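You operate a simulated robot arm through the tools that you are given. There is no shell and no other tool. Be economical: measure what you need, move in short steps, check, and stop when the job is done.

Carry out the task below with a simulated two-armed robot. There is one attempt and no reset: what you move stays moved.

Task
Top up the compressor pump's oil to between MIN and MAX.
Fine: switch off first; yellow cap on the motor tray while you pour from the green bottle; bottle back, cap on. The tank stays charged. Set down upright: green pump oil bottle.
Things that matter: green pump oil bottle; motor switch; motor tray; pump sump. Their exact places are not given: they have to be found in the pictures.

It is judged by the outcome, as a careful person would: the job done as asked, and still so three seconds after it is handed in. It fails if anything else is knocked over, pushed out of place, dropped, spilled or broken. A push-on lid holds only when it is set on centred and level and pressed home; a screw cap is set on level and turned clockwise until tight.

Robot
Two 7-joint arms with fingered hands on one trunk, on a base that drives. Base frame: it is fixed to the floor where the robot stands at the start and does not move with it; the origin is under the middle of the robot, x ahead of it, y to its left, z up. Readings come in mm, rad, newtons and seconds.
The left shoulder is at the start at [70, 169, 1218], the right one opposite. With the tool pointing down near the work surface each hand reaches from about 100 to 560 mm from the robot's upright axis, wherever it stands, measured 20 degrees to its own side. Places, roughly: motor switch [500, -100, 600]; motor tray [400, -200, 600]; pump sump [100, -400, 500]. Payload 3.4 kg a hand.
The TCP of each hand is the grasp point between the finger pads, 23 mm short of the fingertips. In the tool frame z runs along the fingers and y along their closing line. The gripper opens to 116 mm. The gripper's body begins 65 mm behind the TCP. The gripper is a hand of 4 fingers: y runs from the thumb to the fingers, the wrist lies at [0, 0, -211] in the tool frame, and closing takes about 1.5 s.
Orientation is told as [roll, pitch, yaw] about the base's x, y, z axes, in that order, counted from this pose: with the fingers straight down and closing along the base's y, the tool's x points along the base's -x, its y along +y and its z along -z.

Tools
- The arms move only by the tool arm_command. It takes "left_moves", "right_moves" or both (then of equal length, played together; a hand with none holds still); each is a list of rows, each a list of 6 numbers: the shift along the base's x, y, z in units of 400 mm (1.0 is 400 mm), then the turn, a rotation vector about the base's x, y, z in units of 180 degrees (1.0 is 180 degrees). In form: [[dx, dy, dz, wx, wy, wz], ...]. A call has 1 to 8 rows; each row is the pose to reach, as a shift and turn from the pose commanded when the call began. "left_hand" and "right_hand" are, for a hand that has rows, the opening, from 0 (shut) to 1 (fully open), set as the call begins (left out, the last holds). A call with a number of a shift or a turn outside -1 to 1 is refused whole. A row lasts 0.2 s, in which the tool goes at most 50 mm and 0.15 rad; a call with a longer step from one row to the next is refused whole, and so is a gripper value outside its range. Where a pose cannot be reached the arm comes as near as it can. A force on the tool above 90 N (or 10 N above the force at the start of the call, whichever is more), or a blocked arm, ends the call early, and 0.2 s more pass. Each finger travels about 153 mm/s and halts on what it meets, pressing with about 31 N; the grip force reading is that of the motor and also rises with nothing between the fingers. The clock runs only during rows and for 0.2 s after the last one: add rows that repeat a pose to give the fingers time. It gives the time, the measured TCP pose, the force on the tool (base axes), the opening and the grip force at its end, in the units of the frame above (readings bear some noise), with the torque about the TCP (base axes, N m) and any sound that the robot's microphone picked up, and new pictures: "show" is both (left out), scene, wrist or none (wrist: the cameras of the hands that moved).
- Cameras (640 x 400 px; columns grow to the right, rows downward): "scene" is now at [108.9, -32.9, 1416.5]; the picture's right is [-0.50, -0.87, 0.00], its down [-0.74, 0.42, -0.52] and it looks along [0.45, -0.26, -0.85] (base axes); focal length 252 px, centre (320, 200). "left" rides on the left gripper at [-69, 1, -90] in its tool frame; the picture's right is [-0.01, -1.00, 0.00], its down [0.79, -0.01, -0.61] and it looks along [0.61, -0.01, 0.79] (tool axes); focal length 251 px, centre (320, 200). "right" rides on the right gripper at [69, 1, -90] in its tool frame; the picture's right is [-0.01, 1.00, 0.00], its down [-0.80, -0.01, -0.61] and it looks along [-0.61, -0.01, 0.80] (tool axes); focal length 251 px, centre (320, 200).
- slide_trunk(by): slides the trunk up (or, below 0, down) by that many mm; the arms and the scene camera ride with it, the base frame stays. It gives what a move gives, with no picture.
- drive_base(legs): drives the robot by 1 to 6 legs, each [ahead, left, turn to the left] in mm, mm and rad, along the robot's own axes; the way and the turn of a leg run together, so that a leg with both is an arc; at most 1500 mm and 3.142 rad a leg. The arms and the cameras ride along, it lands a little off, and it stops where it bumps. It gives what a move gives, and a new picture of the scene camera.
- curl_fingers(finger1, finger2, finger3, thumb_bend, hand): sets how far each is bent, from 0 (flat) to 1 (curled in); at 0.3 the hand is open as for a grip, at 0.7 the pads meet at the TCP. One left out holds its place. A second passes; each finger stops where it meets its share of the squeeze, and holds until it gets a number again. A gripper value or a shape takes the hand back. It gives what a move gives, with no picture; readings hold the bend of each and the force on the fingers (four entries, about 0 where the hand has none), thumb and palm.
- set_grasp(shape, hand): the hand has 4 fingers and takes this shape, open, in about a second: jaw (thumb against the fingers, like two jaws); tri (thumb and two fingers); tip (a fingertip pinch); poke (one finger out to press); point (the index stretched); flat (the hand flat); cup (the hand cupped); fist (a fist). The gripper value then closes the fingers along that shape, each until it touches; the sizes above hold for jaw. It gives what a move gives, with no picture.
- head_to(pan, tilt): turns the head with the scene camera to pan (to the left, within 1.501 rad either way) and tilt (down, from -0.506 to 1.204), counted from straight ahead of the robot. It gives what a move gives, and a new picture of the scene camera.
- probe_pixels(camera, pixels): there is no depth. For up to 12 entries [column, row, z] of the newest picture of that camera ("zoom" is the newest enlarged one), the place [x, y] in the base frame at which the ray of that pixel passes the height z, good to about 3 mm. It takes no simulated time.
- zoom(camera, box): a new picture of the part [left, top, right, bottom] of that camera's present view, enlarged. It takes no simulated time.
- sign_off(): hands the job in; it is judged then, once.

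Work in short steps. Measure before you move; look again where a grasp or a placing could have gone wrong, and mend it. You have 80 turns and 260 pictures in all, those below and enlarged ones among them. Open the grippers and draw the arms clear of the work before you hand the job in, unless the task says otherwise; then end with one line.

The tools are called as name(argument=value, ...) on one line, values as JSON. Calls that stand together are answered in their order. arm_command: Moves the arms, as the interface text tells. Its arguments: {"type":"object","properties":{"left_moves":{"type":"array","items":{"type":"array","items":{"type":"number"}}},"left_hand":{"type":"number"},"right_moves":{"type":"array","items":{"type":"array","items":{"type":"number"}}},"right_hand":{"type":"number"},"show":{"type":"string","enum":["both","scene","wrist","none"]}},"required":[]} The other tools are called the same way: slide_trunk (by) slides the trunk up or down; set_grasp (shape, hand) gives the hand a shape; curl_fingers (finger1, finger2, finger3, thumb_bend, hand) moves the fingers one by one; drive_base (legs) drives the base; head_to (pan, tilt) turns the head that bears the scene camera; probe_pixels (camera, pixels) gives the place at which the rays of pixels pass given heights; zoom (camera, box) takes an enlarged picture of a part of a camera's view; sign_off () hands the job in.

At the start:

```text
time: 0.0
left_tcp_pos: [407.0, -47.9, 1045.1]
left_tool_rot: [-0.001, -0.001, 0.002]
left_force: [0.5, 0.0, -0.8]
left_torque: [-0.02, -0.02, 0.02]
left_opening: 115.9
left_grasp_force: 0.1
left_shape: jaw
left_bend: [0.3, 0.3, 0.3, 0.3]
left_finger forces: [0.0, 0.0, 0.1, 0.0, 0.0, 0.0]
right_tcp_pos: [357.7, -427.2, 980.9]
right_tool_rot: [-0.001, 0.001, 0.0]
right_force: [-0.7, -1.4, 0.2]
right_torque: [0.04, -0.02, -0.01]
right_opening: 115.9
right_grasp_force: 0.1
right_shape: jaw
right_bend: [0.3, 0.3, 0.3, 0.3]
right_finger forces: [0.0, 0.0, 0.0, 0.0, 0.0, 0.0]
trunk travel left (down, up): [-725.0, 215.0]
robot x, y, heading: [-1.3, 0.5, -0.007]
head pan, tilt: [-0.522, 1.019]
```

scene: 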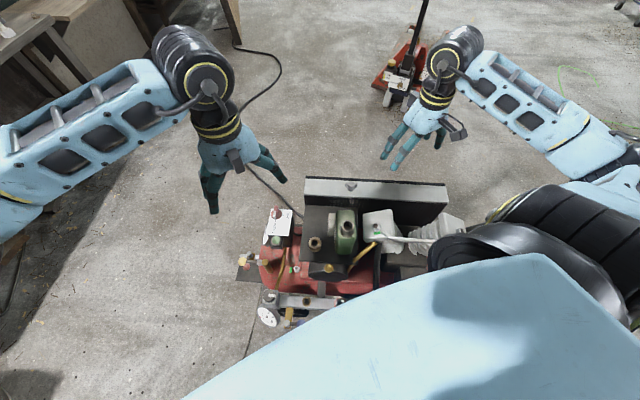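
right: 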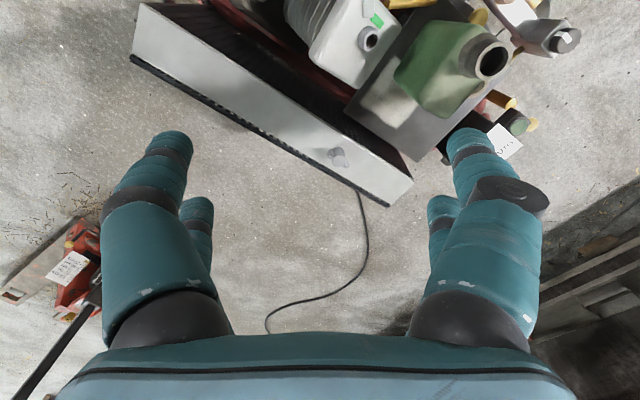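
left: 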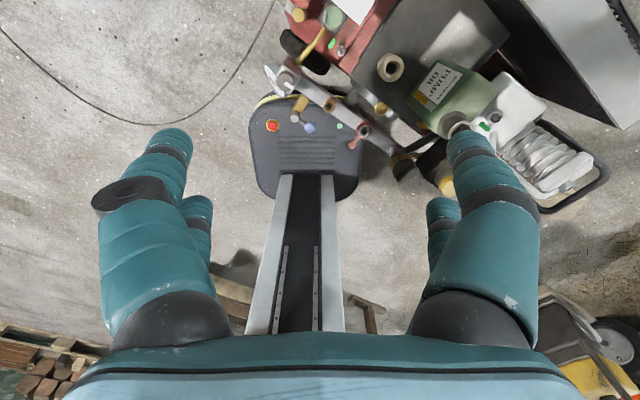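

The compressor sits around pixels (250-460, 180-320) in the scene view. I'll zoom in to identify the parts.

zoom(camera="scene", box=[220, 170, 480, 335])

zoom(camera="right", box=[280, 0, 600, 200])

zoom(camera="left", box=[240, 0, 640, 230])

```text
2.42 times, centred on (350, 252) of scene
```

zoom: 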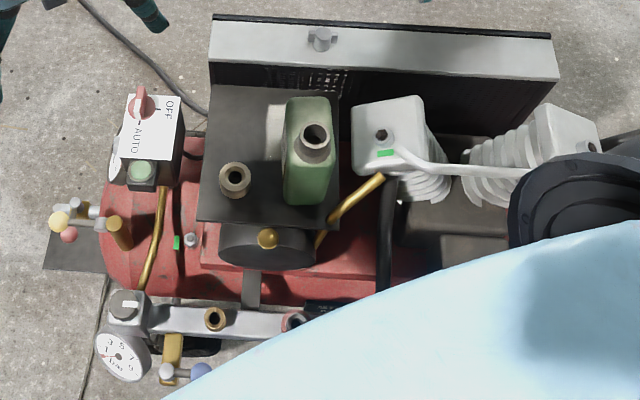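

```text
2.00 times, centred on (440, 100) of right
```

zoom: 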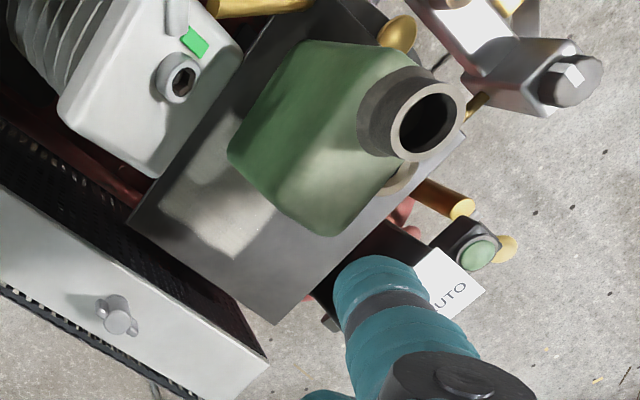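

```text
1.60 times, centred on (440, 115) of left
```

zoom: 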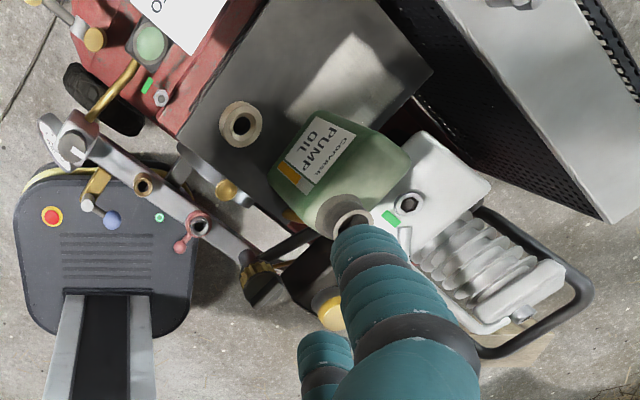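

Motor tray with green bottle, AUTO/OFF switch, pump sump partially hidden by my own shoulder. I measure the robot's own base footprint and key places before deciding to turn.

probe_pixels(camera="left", pixels=[[250, 110, 200], [362, 110, 200], [350, 195, 200], [262, 195, 200], [362, 110, 100], [400, 165, 500], [440, 185, 500], [360, 140, 500], [290, 80, 500], [580, 200, 0], [530, 205, 0]])

probe_pixels(camera="scene", pixels=[[278, 213, 650], [315, 243, 650], [347, 226, 750], [268, 317, 500], [302, 260, 600], [360, 262, 600], [380, 230, 600], [345, 205, 600]])

head_to(pan=-1.0, tilt=1.2)

```text
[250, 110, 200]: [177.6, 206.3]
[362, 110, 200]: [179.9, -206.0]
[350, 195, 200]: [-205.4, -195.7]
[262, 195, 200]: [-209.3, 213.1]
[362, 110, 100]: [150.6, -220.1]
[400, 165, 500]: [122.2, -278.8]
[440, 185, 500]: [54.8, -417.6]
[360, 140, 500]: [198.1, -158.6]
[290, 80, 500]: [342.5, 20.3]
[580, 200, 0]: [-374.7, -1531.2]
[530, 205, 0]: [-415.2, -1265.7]
```

```text
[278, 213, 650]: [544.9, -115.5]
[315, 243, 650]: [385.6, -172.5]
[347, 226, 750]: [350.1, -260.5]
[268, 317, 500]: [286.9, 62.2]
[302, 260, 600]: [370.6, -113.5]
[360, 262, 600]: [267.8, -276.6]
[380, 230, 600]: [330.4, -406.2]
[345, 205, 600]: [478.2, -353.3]
```

```text
time: 0.9
left_tcp_pos: [407.4, -48.5, 1045.7]
left_tool_rot: [0.0, 0.002, 0.0]
left_force: [0.5, 0.2, 0.4]
left_torque: [0.01, -0.04, 0.01]
left_opening: 116.0
left_grasp_force: 0.0
left_shape: jaw
left_bend: [0.3, 0.3, 0.3, 0.3]
left_finger forces: [0.0, 0.0, 0.0, 0.0, 0.0, 0.0]
right_tcp_pos: [358.0, -427.1, 981.8]
right_tool_rot: [0.001, 0.0, 0.001]
right_force: [0.0, 0.6, -0.3]
right_torque: [-0.01, 0.01, 0.01]
right_opening: 116.0
right_grasp_force: 0.0
right_shape: jaw
right_bend: [0.3, 0.3, 0.3, 0.3]
right_finger forces: [0.0, 0.0, 0.1, 0.1, 0.0, 0.1]
trunk travel left (down, up): [-725.0, 215.0]
robot x, y, heading: [-1.0, -0.8, -0.001]
head pan, tilt: [-1.0, 1.201]
```

scene: 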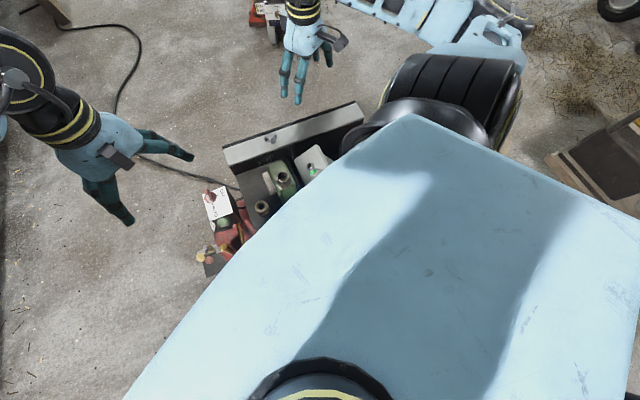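

Base footprint is about ±200 mm with its corner already facing the compressor, so turning right in place about 0.93 rad should face me to it without contact.

drive_base(legs=[[0, 0, -0.93]])

head_to(pan=0.0, tilt=1.0)

```text
time: 3.7
left_tcp_pos: [201.1, -357.3, 1044.1]
left_tool_rot: [0.001, 0.001, -0.939]
left_force: [0.2, 0.8, 0.4]
left_torque: [-0.01, 0.0, 0.01]
left_opening: 116.0
left_grasp_force: 0.1
left_shape: jaw
left_bend: [0.3, 0.3, 0.3, 0.3]
left_finger forces: [0.0, 0.0, 0.0, 0.0, 0.0, 0.0]
right_tcp_pos: [-133.3, -540.1, 981.5]
right_tool_rot: [-0.002, 0.001, -0.939]
right_force: [0.3, 0.1, 0.6]
right_torque: [0.02, -0.01, -0.01]
right_opening: 115.9
right_grasp_force: 0.1
right_shape: jaw
right_bend: [0.3, 0.3, 0.3, 0.3]
right_finger forces: [0.0, 0.0, 0.1, 0.0, 0.1, 0.0]
trunk travel left (down, up): [-725.0, 215.0]
robot x, y, heading: [-0.2, 0.5, -0.939]
head pan, tilt: [-1.0, 1.201]
```

scene: 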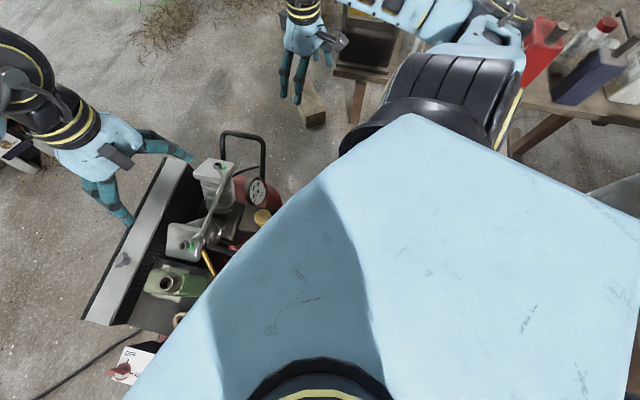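

```text
time: 5.0
left_tcp_pos: [202.9, -357.8, 1045.4]
left_tool_rot: [0.001, -0.001, -0.938]
left_force: [0.2, -0.5, 0.8]
left_torque: [0.0, -0.01, 0.02]
left_opening: 115.8
left_grasp_force: 0.0
left_shape: jaw
left_bend: [0.3, 0.3, 0.3, 0.3]
left_finger forces: [0.0, 0.1, 0.1, 0.0, 0.0, 0.1]
right_tcp_pos: [-134.0, -542.0, 980.5]
right_tool_rot: [-0.001, -0.001, -0.939]
right_force: [0.7, -0.5, 0.1]
right_torque: [-0.01, 0.01, 0.0]
right_opening: 116.0
right_grasp_force: 0.0
right_shape: jaw
right_bend: [0.3, 0.3, 0.3, 0.3]
right_finger forces: [0.0, 0.1, 0.0, 0.1, 0.0, 0.1]
trunk travel left (down, up): [-725.0, 215.0]
robot x, y, heading: [-3.0, -3.3, -0.944]
head pan, tilt: [0.0, 1.0]
```

scene: 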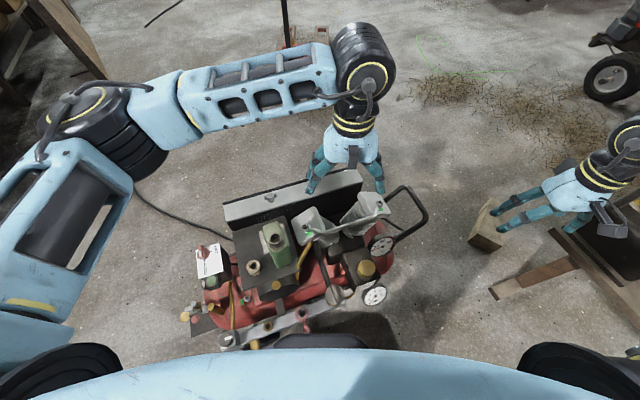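

Full compressor visible now; the yellow cap seems to be at (366,268) on the pump. Zooming.

zoom(camera="scene", box=[180, 170, 440, 350])

zoom(camera="scene", box=[290, 200, 420, 310])

zoom(camera="scene", box=[180, 220, 310, 350])

```text
2.22 times, centred on (310, 260) of scene
```

zoom: 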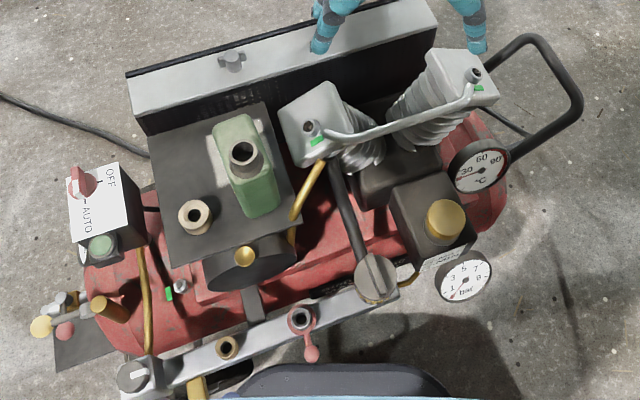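

```text
3.64 times, centred on (355, 255) of scene
```

zoom: 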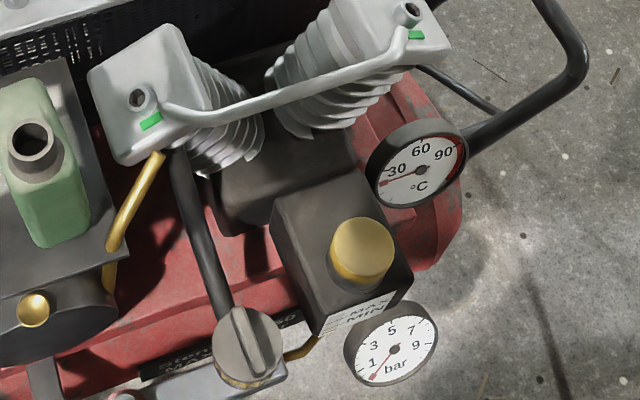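

```text
3.08 times, centred on (245, 285) of scene
```

zoom: 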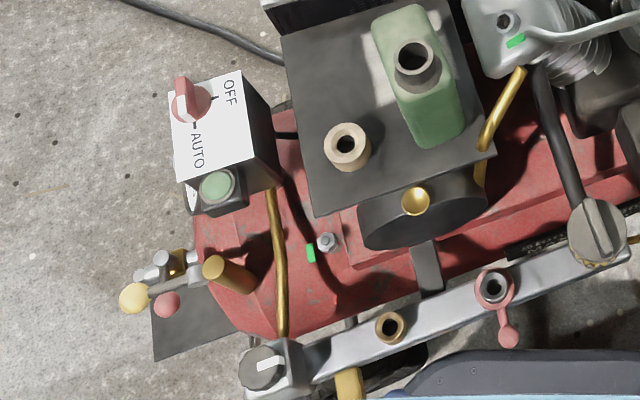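

I'll measure rays of key features at two heights (knob, ring on tray, bottle mouth, tray corners) on the newest zoom.

probe_pixels(camera="zoom", pixels=[[187, 100, 600], [187, 100, 700], [347, 145, 600], [347, 145, 700], [414, 62, 700], [414, 62, 800], [314, 215, 600], [495, 152, 600], [285, 40, 600], [435, 150, 600], [215, 185, 600], [235, 70, 600]])

probe_pixels(camera="scene", pixels=[[367, 268, 500], [367, 268, 600], [360, 291, 450], [335, 225, 650], [360, 215, 650]])

slide_trunk(by=-100)

zoom(camera="scene", box=[160, 160, 420, 360])

zoom(camera="left", box=[0, 0, 640, 400])

zoom(camera="right", box=[0, 0, 640, 400])

```text
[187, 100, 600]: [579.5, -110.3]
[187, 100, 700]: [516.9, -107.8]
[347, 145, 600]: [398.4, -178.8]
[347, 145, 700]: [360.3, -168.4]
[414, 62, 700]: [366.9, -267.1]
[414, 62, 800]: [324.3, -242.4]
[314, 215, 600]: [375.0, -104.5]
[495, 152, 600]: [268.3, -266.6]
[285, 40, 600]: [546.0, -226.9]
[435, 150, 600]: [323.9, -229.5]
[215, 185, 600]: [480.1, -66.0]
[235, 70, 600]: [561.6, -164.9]
```

```text
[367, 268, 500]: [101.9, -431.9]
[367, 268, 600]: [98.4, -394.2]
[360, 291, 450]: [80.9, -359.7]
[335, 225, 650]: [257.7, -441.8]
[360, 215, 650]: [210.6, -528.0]
```

```text
time: 6.3
left_tcp_pos: [202.7, -357.6, 944.7]
left_tool_rot: [0.001, -0.002, -0.939]
left_force: [-1.0, 0.2, 0.6]
left_torque: [-0.02, 0.0, 0.03]
left_opening: 115.8
left_grasp_force: 0.0
left_shape: jaw
left_bend: [0.3, 0.3, 0.3, 0.3]
left_finger forces: [0.1, 0.1, 0.0, 0.1, 0.0, 0.1]
right_tcp_pos: [-133.9, -541.0, 880.8]
right_tool_rot: [0.001, 0.0, -0.938]
right_force: [0.0, 0.1, 0.4]
right_torque: [0.02, -0.02, 0.01]
right_opening: 115.7
right_grasp_force: 0.0
right_shape: jaw
right_bend: [0.3, 0.3, 0.3, 0.3]
right_finger forces: [0.0, 0.0, 0.0, 0.1, 0.0, 0.1]
trunk travel left (down, up): [-625.0, 315.0]
robot x, y, heading: [-1.9, -0.7, -0.941]
head pan, tilt: [0.0, 1.0]
```

```text
2.00 times, centred on (290, 260) of scene
```

zoom: 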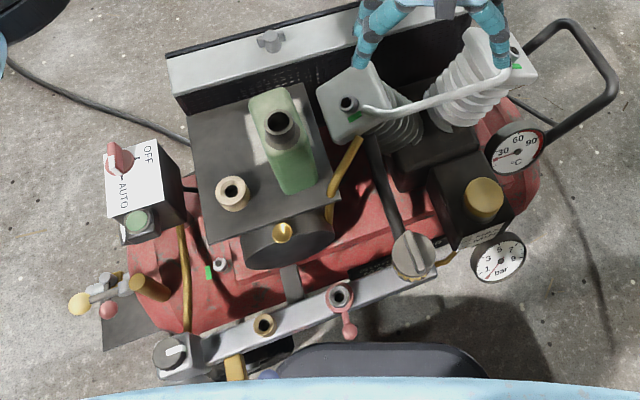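

```text
1.00 times, centred on (320, 200) of left (not enlarged: the box is as wide or as high as the picture)
```

zoom: 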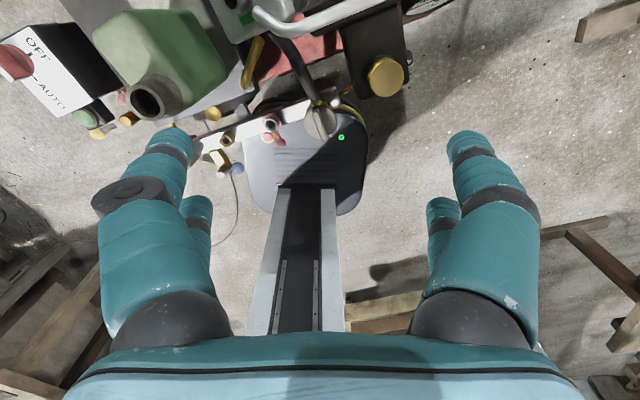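

```text
1.00 times, centred on (320, 200) of right (not enlarged: the box is as wide or as high as the picture)
```

zoom: 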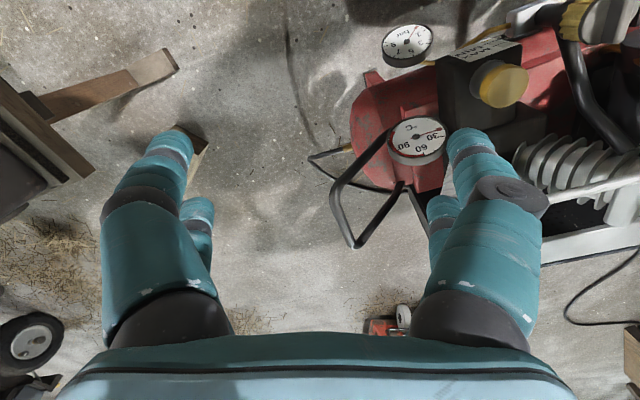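

Parallax now available; re-zoom and probe the same features.

zoom(camera="scene", box=[160, 160, 420, 360])

probe_pixels(camera="zoom", pixels=[[121, 158, 600], [121, 158, 700], [233, 191, 600], [233, 191, 700], [279, 124, 700], [279, 124, 800], [483, 195, 500], [483, 195, 600], [343, 193, 600], [212, 243, 600]])

probe_pixels(camera="left", pixels=[[18, 60, 600], [18, 60, 700], [148, 98, 700], [148, 98, 800], [386, 77, 500], [386, 77, 600]])

probe_pixels(camera="right", pixels=[[503, 85, 500], [503, 85, 600]])

```text
2.00 times, centred on (290, 260) of scene
```

zoom: 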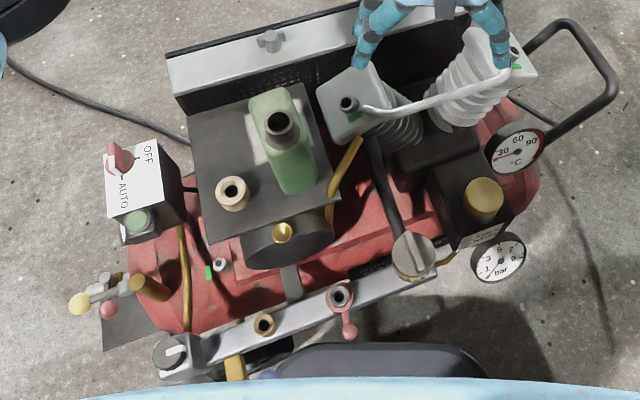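

```text
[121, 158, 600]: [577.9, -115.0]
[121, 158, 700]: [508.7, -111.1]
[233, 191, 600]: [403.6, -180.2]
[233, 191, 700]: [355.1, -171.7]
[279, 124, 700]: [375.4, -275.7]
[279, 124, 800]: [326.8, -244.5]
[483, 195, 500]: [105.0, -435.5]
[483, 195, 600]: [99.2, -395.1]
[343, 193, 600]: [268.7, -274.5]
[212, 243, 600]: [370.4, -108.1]
```

```text
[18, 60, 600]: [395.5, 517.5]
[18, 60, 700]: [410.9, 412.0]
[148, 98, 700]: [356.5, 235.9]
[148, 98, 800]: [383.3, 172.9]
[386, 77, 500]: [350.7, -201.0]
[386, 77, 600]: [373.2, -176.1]
```

```text
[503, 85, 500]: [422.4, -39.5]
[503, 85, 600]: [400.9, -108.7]
```

Wrist probing needs a fresh zoom; do that for the left camera now.

zoom(camera="left", box=[0, 0, 420, 200])

probe_pixels(camera="zoom", pixels=[[25, 90, 600], [25, 90, 700], [226, 150, 700], [226, 150, 800], [588, 117, 500], [588, 117, 600]])

zoom(camera="right", box=[320, 0, 640, 200])

probe_pixels(camera="zoom", pixels=[[366, 170, 500], [366, 170, 600], [366, 170, 550]])

```text
1.52 times, centred on (210, 100) of left
```

zoom: 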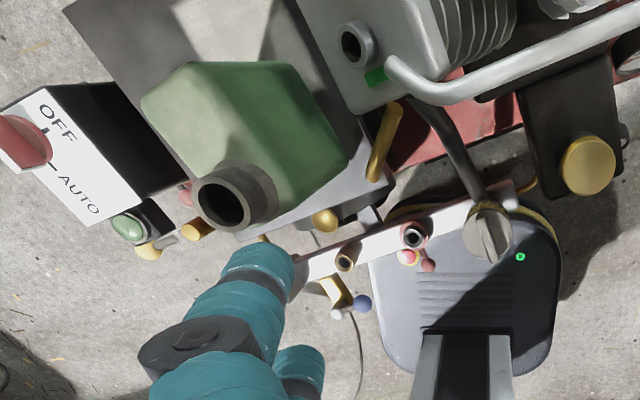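

```text
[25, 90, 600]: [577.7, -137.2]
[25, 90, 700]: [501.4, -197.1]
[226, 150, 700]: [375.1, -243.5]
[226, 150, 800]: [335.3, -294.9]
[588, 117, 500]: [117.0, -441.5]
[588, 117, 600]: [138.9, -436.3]
```

```text
2.00 times, centred on (480, 100) of right
```

zoom: 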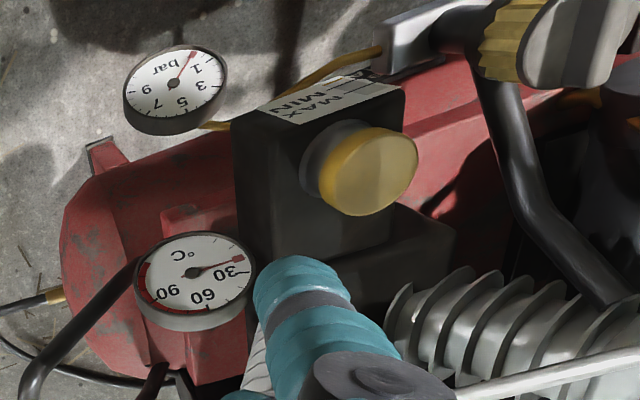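

```text
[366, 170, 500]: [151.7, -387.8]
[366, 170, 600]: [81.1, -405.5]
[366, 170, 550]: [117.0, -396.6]
```

My left-zoom rows were off by ~55 px; redo with the correct pixels (knob (28,143), mouth (222,205), cap (588,165)).

zoom(camera="left", box=[0, 0, 420, 200])

probe_pixels(camera="zoom", pixels=[[28, 143, 600], [28, 143, 700], [222, 205, 700], [222, 205, 800], [588, 165, 500], [588, 165, 600], [133, 195, 600], [45, 90, 600], [388, 180, 600], [140, 105, 650], [348, 160, 650]])

```text
1.52 times, centred on (210, 100) of left
```

zoom: 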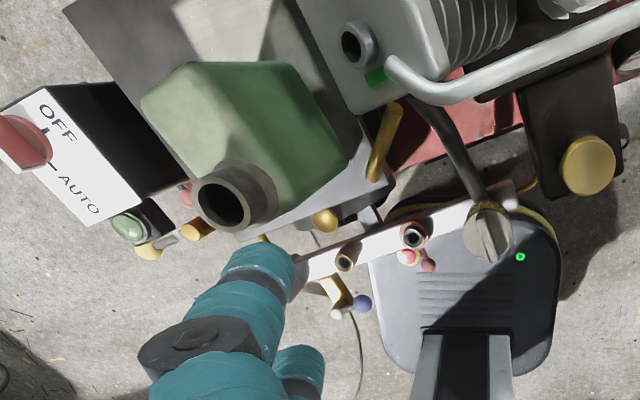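

```text
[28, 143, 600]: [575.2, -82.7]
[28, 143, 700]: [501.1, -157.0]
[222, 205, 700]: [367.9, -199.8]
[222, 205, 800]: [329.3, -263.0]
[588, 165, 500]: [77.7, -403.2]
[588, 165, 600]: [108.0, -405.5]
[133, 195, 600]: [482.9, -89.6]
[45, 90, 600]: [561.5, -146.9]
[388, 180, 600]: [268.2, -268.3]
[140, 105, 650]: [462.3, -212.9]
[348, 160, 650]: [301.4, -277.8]
```

Triangulated: knob ≈(547,-113,641), bottle mouth ≈(337,-250,780), cap top ≈(100,-405,576), tray top ≈603. I move the left hand high over the switch to look at the knob.

arm_command(left_moves=[[0.1, 0.071, 0, 0, 0, 0], [0.2, 0.142, 0, 0, 0, 0], [0.3, 0.213, 0, 0, 0, 0], [0.4, 0.284, 0, 0, 0, 0], [0.5, 0.355, 0, 0, 0, 0], [0.6, 0.426, 0, 0, 0, 0], [0.7, 0.497, 0, 0, 0, 0], [0.8, 0.568, 0, 0, 0, 0]], show="none")

arm_command(left_moves=[[0.06, 0.0445, -0.08, 0, 0, 0], [0.06, 0.0445, -0.2, 0, 0, 0], [0.06, 0.0445, -0.25, 0, 0, 0]], show="both")

```text
time: 8.1
left_tcp_pos: [521.9, -128.3, 943.7]
left_tool_rot: [-0.001, 0.0, -0.941]
left_force: [0.3, -0.5, 0.0]
left_torque: [0.0, -0.01, 0.0]
left_opening: 115.6
left_grasp_force: 0.0
left_shape: jaw
left_bend: [0.3, 0.3, 0.3, 0.3]
left_finger forces: [0.0, 0.0, 0.0, 0.1, 0.0, 0.0]
right_tcp_pos: [-132.0, -540.8, 881.3]
right_tool_rot: [-0.002, -0.002, -0.94]
right_force: [0.3, -0.3, -0.8]
right_torque: [-0.03, -0.01, 0.02]
right_opening: 115.7
right_grasp_force: 0.0
right_shape: jaw
right_bend: [0.3, 0.3, 0.3, 0.3]
right_finger forces: [0.1, 0.0, 0.1, 0.0, 0.0, 0.0]
trunk travel left (down, up): [-625.0, 315.0]
robot x, y, heading: [0.0, -1.3, -0.941]
head pan, tilt: [0.0, 1.0]
```

```text
time: 8.9
left_tcp_pos: [547.1, -111.3, 844.7]
left_tool_rot: [0.001, 0.0, -0.939]
left_force: [0.5, 0.2, -0.5]
left_torque: [0.0, -0.03, 0.0]
left_opening: 115.9
left_grasp_force: 0.0
left_shape: jaw
left_bend: [0.3, 0.3, 0.3, 0.3]
left_finger forces: [0.0, 0.0, 0.0, 0.1, 0.0, 0.0]
right_tcp_pos: [-132.3, -540.6, 880.7]
right_tool_rot: [0.0, 0.0, -0.938]
right_force: [-0.4, -0.1, 0.5]
right_torque: [-0.01, 0.0, 0.01]
right_opening: 115.8
right_grasp_force: 0.0
right_shape: jaw
right_bend: [0.3, 0.3, 0.3, 0.3]
right_finger forces: [0.1, 0.0, 0.0, 0.0, 0.0, 0.0]
trunk travel left (down, up): [-625.0, 315.0]
robot x, y, heading: [-2.0, 1.1, -0.94]
head pan, tilt: [0.0, 1.0]
```

scene: 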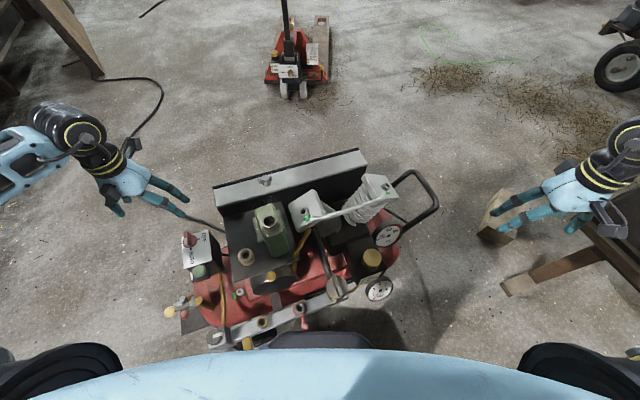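
left: 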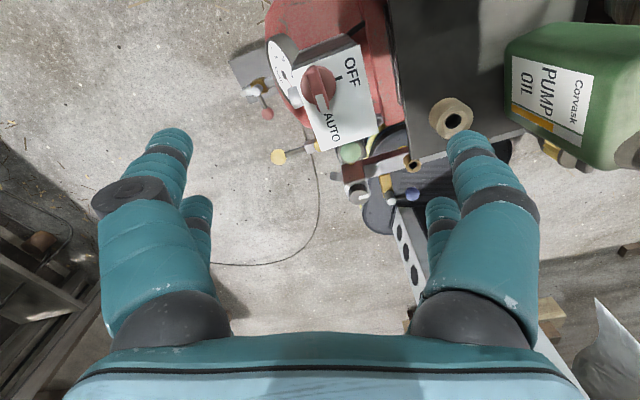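

zoom(camera="left", box=[240, 20, 400, 180])

probe_pixels(camera="left", pixels=[[319, 90, 640], [319, 90, 600], [290, 78, 600], [355, 45, 600], [378, 130, 600], [318, 148, 600], [350, 153, 600], [452, 118, 620], [395, 160, 603]])

zoom(camera="scene", box=[150, 210, 250, 310])

```text
2.50 times, centred on (320, 100) of left
```

zoom: 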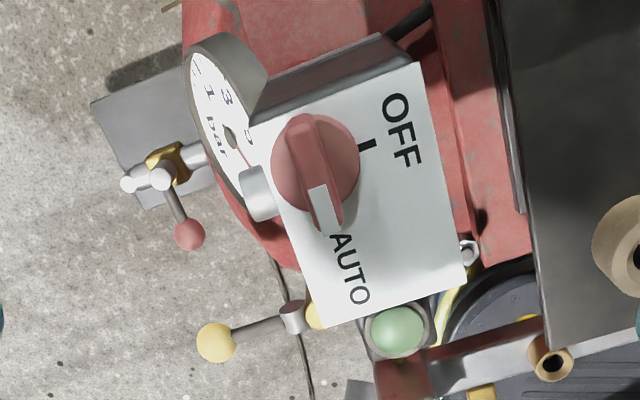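

```text
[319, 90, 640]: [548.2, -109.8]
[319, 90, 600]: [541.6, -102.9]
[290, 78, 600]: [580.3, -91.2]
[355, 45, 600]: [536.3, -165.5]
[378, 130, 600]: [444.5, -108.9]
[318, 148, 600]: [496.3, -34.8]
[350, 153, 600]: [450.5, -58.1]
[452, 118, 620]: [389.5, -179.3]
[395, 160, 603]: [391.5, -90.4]
```

```text
4.00 times, centred on (200, 260) of scene
```

zoom: 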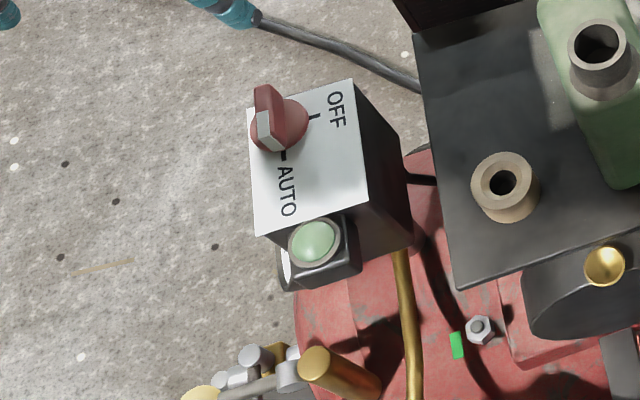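

Knob points to AUTO; OFF is 90° counter-clockwise seen from above. I triangulate the face height with label corners.

probe_pixels(camera="zoom", pixels=[[368, 207, 600], [368, 207, 640], [256, 235, 600], [256, 235, 640], [352, 80, 600], [352, 80, 640], [282, 118, 640], [500, 180, 600], [500, 180, 640]])

zoom(camera="left", box=[240, 20, 400, 180])

probe_pixels(camera="zoom", pixels=[[464, 278, 600], [464, 278, 640], [325, 325, 600], [325, 325, 640], [422, 63, 600], [422, 63, 640], [310, 118, 640], [330, 225, 640], [315, 162, 620]])

```text
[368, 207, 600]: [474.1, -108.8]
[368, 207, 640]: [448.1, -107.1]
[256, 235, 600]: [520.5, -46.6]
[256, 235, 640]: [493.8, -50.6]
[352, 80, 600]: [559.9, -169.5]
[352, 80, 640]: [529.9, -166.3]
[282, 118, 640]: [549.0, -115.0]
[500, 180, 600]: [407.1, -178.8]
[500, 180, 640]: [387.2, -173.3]
```

```text
2.50 times, centred on (320, 100) of left
```

zoom: 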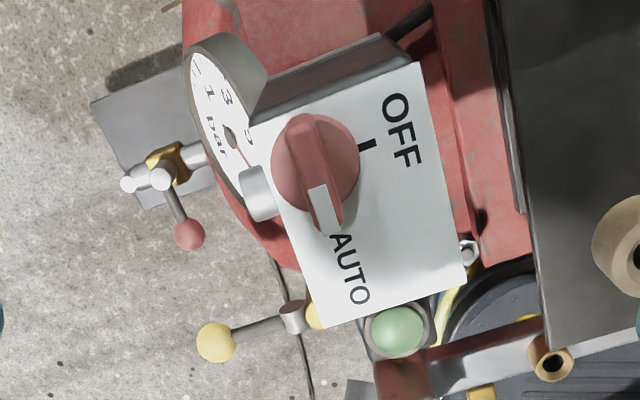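

```text
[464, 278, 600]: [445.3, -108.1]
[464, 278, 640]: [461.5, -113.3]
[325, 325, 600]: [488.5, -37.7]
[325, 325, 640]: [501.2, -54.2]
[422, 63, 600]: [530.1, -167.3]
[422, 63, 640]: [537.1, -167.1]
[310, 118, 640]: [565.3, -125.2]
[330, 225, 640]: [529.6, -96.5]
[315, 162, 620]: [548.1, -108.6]
```

Face z≈631, knob centre ≈(547,-112), bar at ~144° so the closing axis must go to ~54°: yaw +18°. Half-open and descend to 30 mm above first.

arm_command(left_moves=[[0, 0, -0.1, 0, 0, 0.035], [0, -0.001, -0.2, 0, 0, 0.07], [0, -0.001, -0.3, 0, 0, 0.1], [0, -0.001, -0.4, 0, 0, 0.1], [0, -0.001, -0.4, 0, 0, 0.1]], left_hand=0.5, show="both")

zoom(camera="left", box=[200, 60, 440, 260])

zoom(camera="scene", box=[130, 190, 250, 300])

```text
time: 10.1
left_tcp_pos: [547.4, -112.8, 683.4]
left_tool_rot: [0.0, 0.0, -0.625]
left_force: [0.2, -0.3, 0.4]
left_torque: [0.01, 0.02, 0.01]
left_opening: 58.5
left_grasp_force: 0.0
left_shape: jaw
left_bend: [0.72, 0.72, 0.72, 0.75]
left_finger forces: [0.0, 0.0, 0.1, 0.1, 0.0, 0.0]
right_tcp_pos: [-132.6, -541.2, 880.1]
right_tool_rot: [-0.001, 0.001, -0.94]
right_force: [0.3, 0.0, 0.4]
right_torque: [0.01, 0.01, 0.0]
right_opening: 115.8
right_grasp_force: 0.2
right_shape: jaw
right_bend: [0.3, 0.3, 0.3, 0.3]
right_finger forces: [0.0, 0.1, 0.0, 0.0, 0.0, 0.0]
trunk travel left (down, up): [-625.0, 315.0]
robot x, y, heading: [1.3, 1.6, -0.942]
head pan, tilt: [0.0, 1.0]
```

scene: 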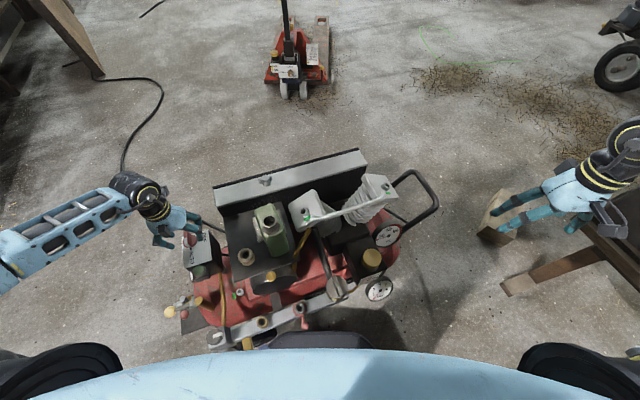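
left: 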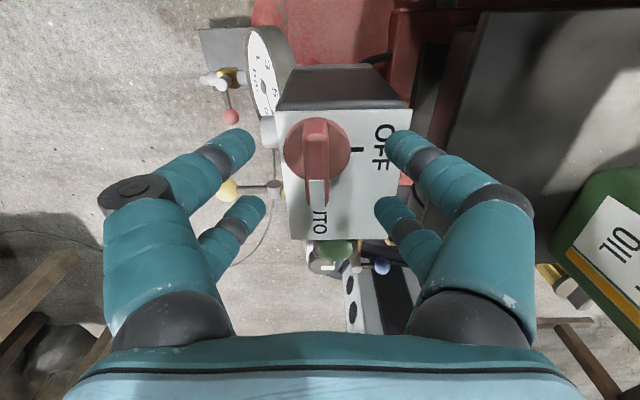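

```text
2.00 times, centred on (320, 160) of left
```

zoom: 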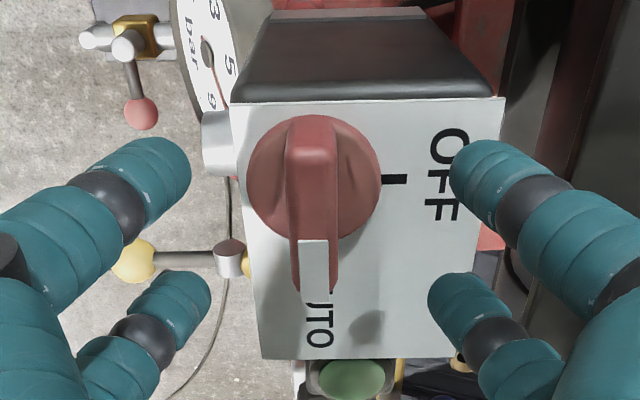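

```text
3.64 times, centred on (190, 245) of scene
```

zoom: 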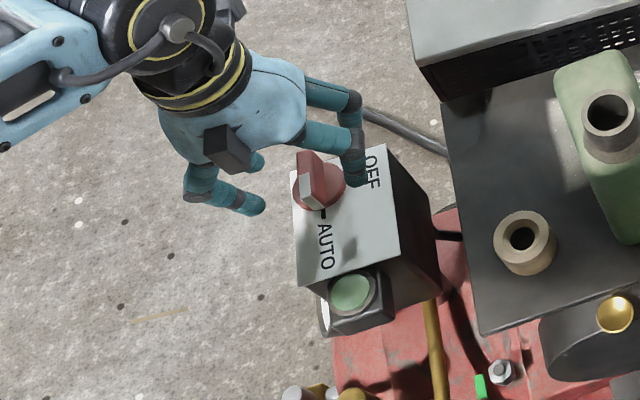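

Bar is now parallel to the tool's x and between the fingers. Check knob centre at height ~655 against the TCP.

probe_pixels(camera="left", pixels=[[316, 150, 640], [316, 150, 655], [316, 120, 655], [317, 205, 655], [317, 180, 655], [316, 120, 660]])

```text
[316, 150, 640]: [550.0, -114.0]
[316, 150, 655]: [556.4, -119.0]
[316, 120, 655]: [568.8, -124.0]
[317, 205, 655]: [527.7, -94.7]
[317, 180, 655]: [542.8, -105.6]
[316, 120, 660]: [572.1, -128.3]
```

Centre matches (549,-112). Descend to TCP z 664 and close gently on the bar.

arm_command(left_moves=[[0.004, 0.002, -0.025, 0, 0, 0], [0.004, 0.002, -0.049, 0, 0, 0]], show="none")

arm_command(left_moves=[[0, 0, 0, 0, 0, 0], [0, 0, 0, 0, 0, 0], [0, 0, 0, 0, 0, 0], [0, 0, 0, 0, 0, 0], [0, 0, 0, 0, 0, 0]], left_hand=0, show="wrist")

```text
time: 10.7
left_tcp_pos: [548.3, -111.7, 663.7]
left_tool_rot: [0.001, 0.002, -0.625]
left_force: [0.3, 0.2, 1.0]
left_torque: [-0.02, -0.02, 0.02]
left_opening: 58.4
left_grasp_force: 0.0
left_shape: jaw
left_bend: [0.72, 0.72, 0.72, 0.75]
left_finger forces: [0.0, 0.0, 0.0, 0.0, 0.0, 0.0]
right_tcp_pos: [-133.5, -541.6, 881.3]
right_tool_rot: [0.001, 0.001, -0.94]
right_force: [-0.2, -0.4, -0.5]
right_torque: [0.0, 0.01, 0.02]
right_opening: 115.8
right_grasp_force: 0.0
right_shape: jaw
right_bend: [0.3, 0.3, 0.3, 0.3]
right_finger forces: [0.0, 0.1, 0.1, 0.0, 0.0, 0.0]
trunk travel left (down, up): [-625.0, 315.0]
robot x, y, heading: [-1.9, -1.4, -0.94]
head pan, tilt: [0.0, 1.0]
```

```text
time: 11.9
left_tcp_pos: [548.2, -112.5, 664.1]
left_tool_rot: [-0.002, 0.001, -0.624]
left_force: [-1.9, 2.2, -3.8]
left_torque: [0.15, 0.03, 0.02]
left_opening: 7.4
left_grasp_force: 31.1
left_shape: jaw
left_bend: [0.72, 0.71, 0.71, 0.72]
left_finger forces: [29.6, 28.4, 27.3, 0.1, 26.6, 0.0]
right_tcp_pos: [-133.2, -540.8, 881.5]
right_tool_rot: [0.002, -0.001, -0.94]
right_force: [-0.2, 1.1, 0.3]
right_torque: [-0.02, 0.03, 0.03]
right_opening: 115.9
right_grasp_force: 0.2
right_shape: jaw
right_bend: [0.3, 0.3, 0.3, 0.3]
right_finger forces: [0.0, 0.0, 0.0, 0.1, 0.0, 0.0]
trunk travel left (down, up): [-625.0, 315.0]
robot x, y, heading: [1.5, -0.3, -0.942]
head pan, tilt: [0.0, 1.0]
```

left: 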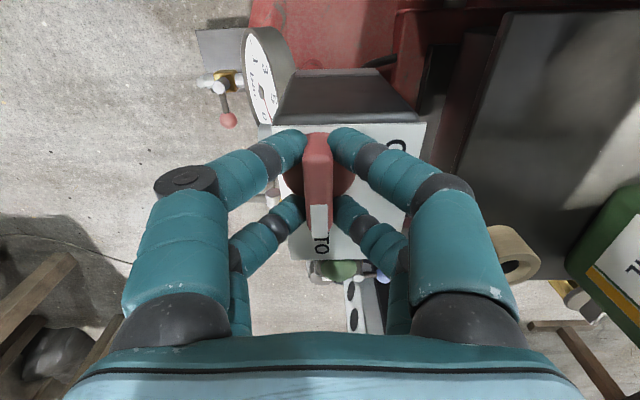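

Bar gripped (opening 7.4 mm). Turn counter-clockwise toward OFF.

arm_command(left_moves=[[0, 0, 0, 0, 0, 0.045], [0, 0, 0, 0, 0, 0.09], [0, 0, 0, 0, 0, 0.135], [0, 0, 0, 0, 0, 0.18], [0, 0, 0, 0, 0, 0.225], [0, 0, 0, 0, 0, 0.27], [0, 0, 0, 0, 0, 0.315], [0, 0, 0, 0, 0, 0.36]], show="none")

arm_command(left_moves=[[0, 0, 0, 0, 0, 0.045], [0, 0, 0, 0, 0, 0.09], [0, 0, 0, 0, 0, 0.135], [0, 0, 0, 0, 0, 0.145]], show="both")

```text
time: 13.7
left_tcp_pos: [549.8, -112.2, 664.7]
left_tool_rot: [0.001, 0.002, 0.507]
left_force: [-0.6, -2.1, -10.7]
left_torque: [-0.04, 0.01, -0.02]
left_opening: 7.7
left_grasp_force: 30.8
left_shape: jaw
left_bend: [0.72, 0.71, 0.71, 0.72]
left_finger forces: [31.7, 29.0, 28.3, 0.1, 27.2, 0.0]
right_tcp_pos: [-132.5, -541.3, 881.2]
right_tool_rot: [-0.001, 0.002, -0.94]
right_force: [0.1, 0.2, -1.0]
right_torque: [0.02, 0.01, -0.01]
right_opening: 116.0
right_grasp_force: 0.0
right_shape: jaw
right_bend: [0.3, 0.3, 0.3, 0.3]
right_finger forces: [0.0, 0.0, 0.0, 0.0, 0.0, 0.1]
trunk travel left (down, up): [-625.0, 315.0]
robot x, y, heading: [0.3, -0.9, -0.941]
head pan, tilt: [0.0, 1.0]
```

```text
time: 14.7
left_tcp_pos: [548.7, -111.0, 665.6]
left_tool_rot: [0.002, 0.0, 0.962]
left_force: [3.3, -2.2, -9.6]
left_torque: [0.0, -0.05, -0.74]
left_opening: 7.5
left_grasp_force: 30.9
left_shape: jaw
left_bend: [0.72, 0.71, 0.71, 0.72]
left_finger forces: [44.4, 27.5, 42.1, 0.0, 29.5, 0.0]
right_tcp_pos: [-133.0, -542.9, 880.4]
right_tool_rot: [-0.002, 0.002, -0.938]
right_force: [-0.2, 0.3, 0.4]
right_torque: [-0.01, 0.01, 0.02]
right_opening: 116.1
right_grasp_force: 0.0
right_shape: jaw
right_bend: [0.3, 0.3, 0.3, 0.3]
right_finger forces: [0.0, 0.0, 0.0, 0.0, 0.0, 0.1]
trunk travel left (down, up): [-625.0, 315.0]
robot x, y, heading: [0.3, 2.3, -0.941]
head pan, tilt: [0.0, 1.0]
```

scene: 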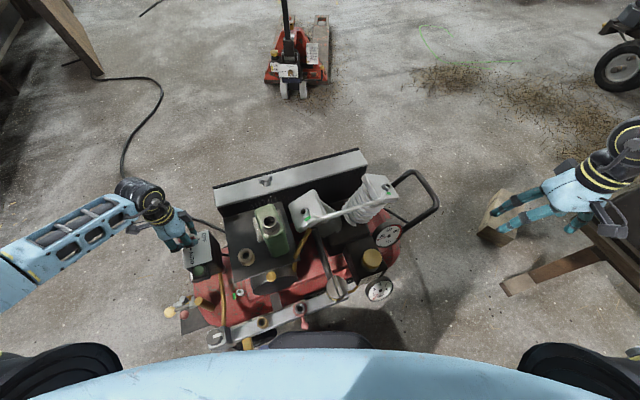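
left: 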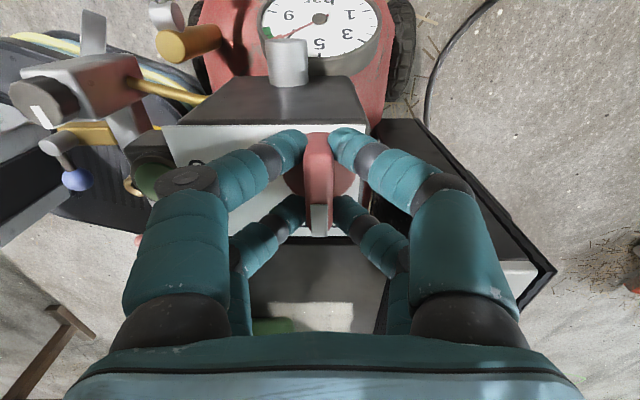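

Turned 91° with a stop torque felt. Open and rise, then check.

arm_command(left_moves=[[0, 0, 0, 0, 0, 0], [0, 0, 0, 0, 0, 0], [0, 0, 0.05, 0, 0, 0], [0, 0, 0.15, 0, 0, 0], [0, 0, 0.25, 0, 0, 0], [0, 0, 0.35, 0, 0, 0], [0, 0, 0.45, 0, 0, 0]], left_hand=0.5, show="wrist")

zoom(camera="scene", box=[130, 190, 250, 300])

```text
time: 16.3
left_tcp_pos: [547.3, -110.3, 845.1]
left_tool_rot: [-0.002, -0.003, 0.962]
left_force: [-0.3, -0.6, -0.3]
left_torque: [-0.02, 0.0, 0.02]
left_opening: 57.6
left_grasp_force: 0.1
left_shape: jaw
left_bend: [0.72, 0.72, 0.72, 0.75]
left_finger forces: [0.1, 0.0, 0.0, 0.1, 0.0, 0.0]
right_tcp_pos: [-131.9, -540.4, 881.5]
right_tool_rot: [0.0, 0.0, -0.938]
right_force: [-0.7, 0.5, -0.5]
right_torque: [0.02, 0.03, 0.0]
right_opening: 116.2
right_grasp_force: 0.1
right_shape: jaw
right_bend: [0.3, 0.3, 0.3, 0.3]
right_finger forces: [0.0, 0.0, 0.0, 0.0, 0.0, 0.1]
trunk travel left (down, up): [-625.0, 315.0]
robot x, y, heading: [-3.3, 4.3, -0.94]
head pan, tilt: [0.0, 1.0]
```

left: 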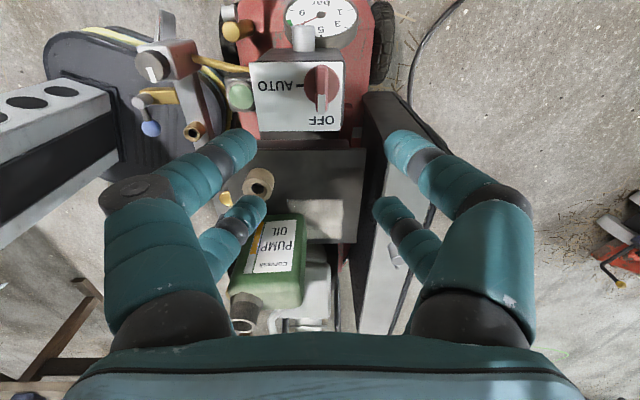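

```text
3.64 times, centred on (190, 245) of scene
```

zoom: 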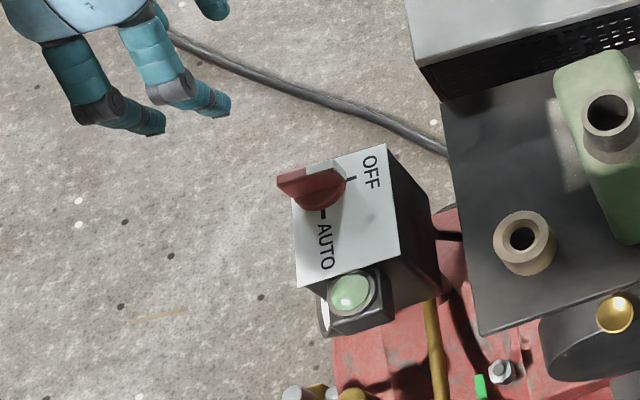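

Switch is OFF. Now bring the left hand up and over to the cap at (100,-405), turning yaw back.

arm_command(left_moves=[[0, 0, 0.12, 0, 0, -0.045], [0, 0, 0.24, 0, 0, -0.09], [-0.1, -0.066, 0.24, 0, 0, -0.135], [-0.2, -0.132, 0.24, 0, 0, -0.18], [-0.3, -0.198, 0.24, 0, 0, -0.225], [-0.4, -0.264, 0.24, 0, 0, -0.27], [-0.5, -0.33, 0.24, 0, 0, -0.315], [-0.6, -0.396, 0.24, 0, 0, -0.36]], show="none", left_hand=1)

arm_command(left_moves=[[-0.0863, -0.057, 0, 0, 0, -0.041], [-0.1726, -0.114, 0, 0, 0, -0.082], [-0.2589, -0.171, 0, 0, 0, -0.123], [-0.345, -0.228, 0, 0, 0, -0.164], [-0.431, -0.285, 0, 0, 0, -0.205], [-0.5175, -0.3415, 0, 0, 0, -0.245], [-0.5175, -0.3415, -0.12, 0, 0, -0.245], [-0.5175, -0.3415, -0.24, 0, 0, -0.245]], show="both")

```text
time: 18.1
left_tcp_pos: [307.3, -270.7, 939.9]
left_tool_rot: [0.002, -0.001, -0.171]
left_force: [-0.5, -1.0, -1.0]
left_torque: [0.02, 0.0, -0.04]
left_opening: 116.1
left_grasp_force: 0.1
left_shape: jaw
left_bend: [0.3, 0.3, 0.3, 0.3]
left_finger forces: [0.1, 0.0, 0.0, 0.0, 0.1, 0.0]
right_tcp_pos: [-134.0, -541.3, 879.4]
right_tool_rot: [0.002, 0.0, -0.938]
right_force: [-0.2, 0.2, -0.3]
right_torque: [0.02, 0.01, -0.01]
right_opening: 115.7
right_grasp_force: 0.0
right_shape: jaw
right_bend: [0.3, 0.3, 0.3, 0.3]
right_finger forces: [0.0, 0.0, 0.1, 0.0, 0.0, 0.0]
trunk travel left (down, up): [-625.0, 315.0]
robot x, y, heading: [1.5, 0.3, -0.937]
head pan, tilt: [0.0, 1.0]
```

```text
time: 19.9
left_tcp_pos: [101.7, -407.5, 843.7]
left_tool_rot: [-0.001, 0.0, -0.94]
left_force: [-0.5, -0.1, -0.9]
left_torque: [0.02, -0.03, 0.0]
left_opening: 116.1
left_grasp_force: 0.2
left_shape: jaw
left_bend: [0.3, 0.3, 0.3, 0.3]
left_finger forces: [0.0, 0.1, 0.1, 0.1, 0.0, 0.0]
right_tcp_pos: [-133.3, -541.2, 880.4]
right_tool_rot: [-0.001, 0.001, -0.94]
right_force: [-0.1, -0.3, -1.3]
right_torque: [0.01, 0.0, -0.01]
right_opening: 115.9
right_grasp_force: 0.0
right_shape: jaw
right_bend: [0.3, 0.3, 0.3, 0.3]
right_finger forces: [0.1, 0.0, 0.0, 0.0, 0.0, 0.0]
trunk travel left (down, up): [-625.0, 315.0]
robot x, y, heading: [1.8, 2.2, -0.941]
head pan, tilt: [0.0, 1.0]
```

scene: 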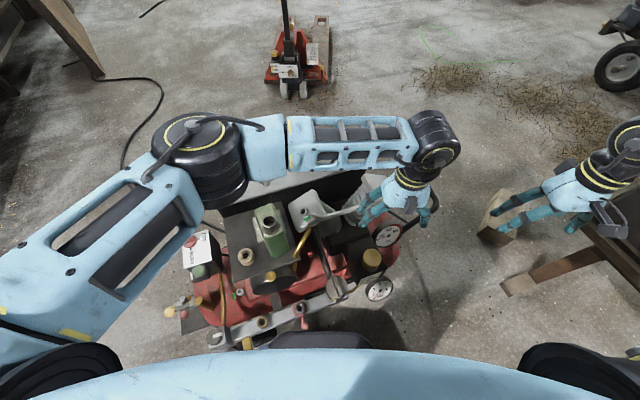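
left: 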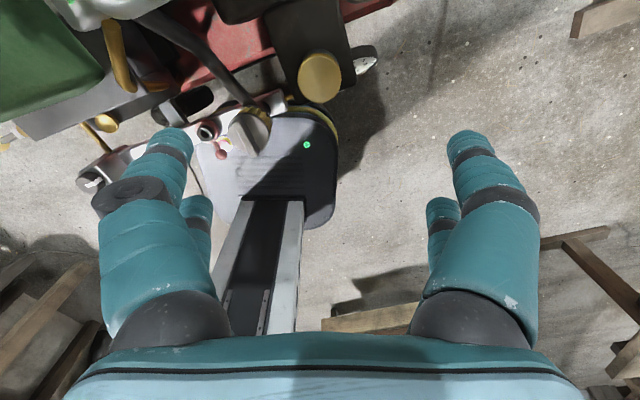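

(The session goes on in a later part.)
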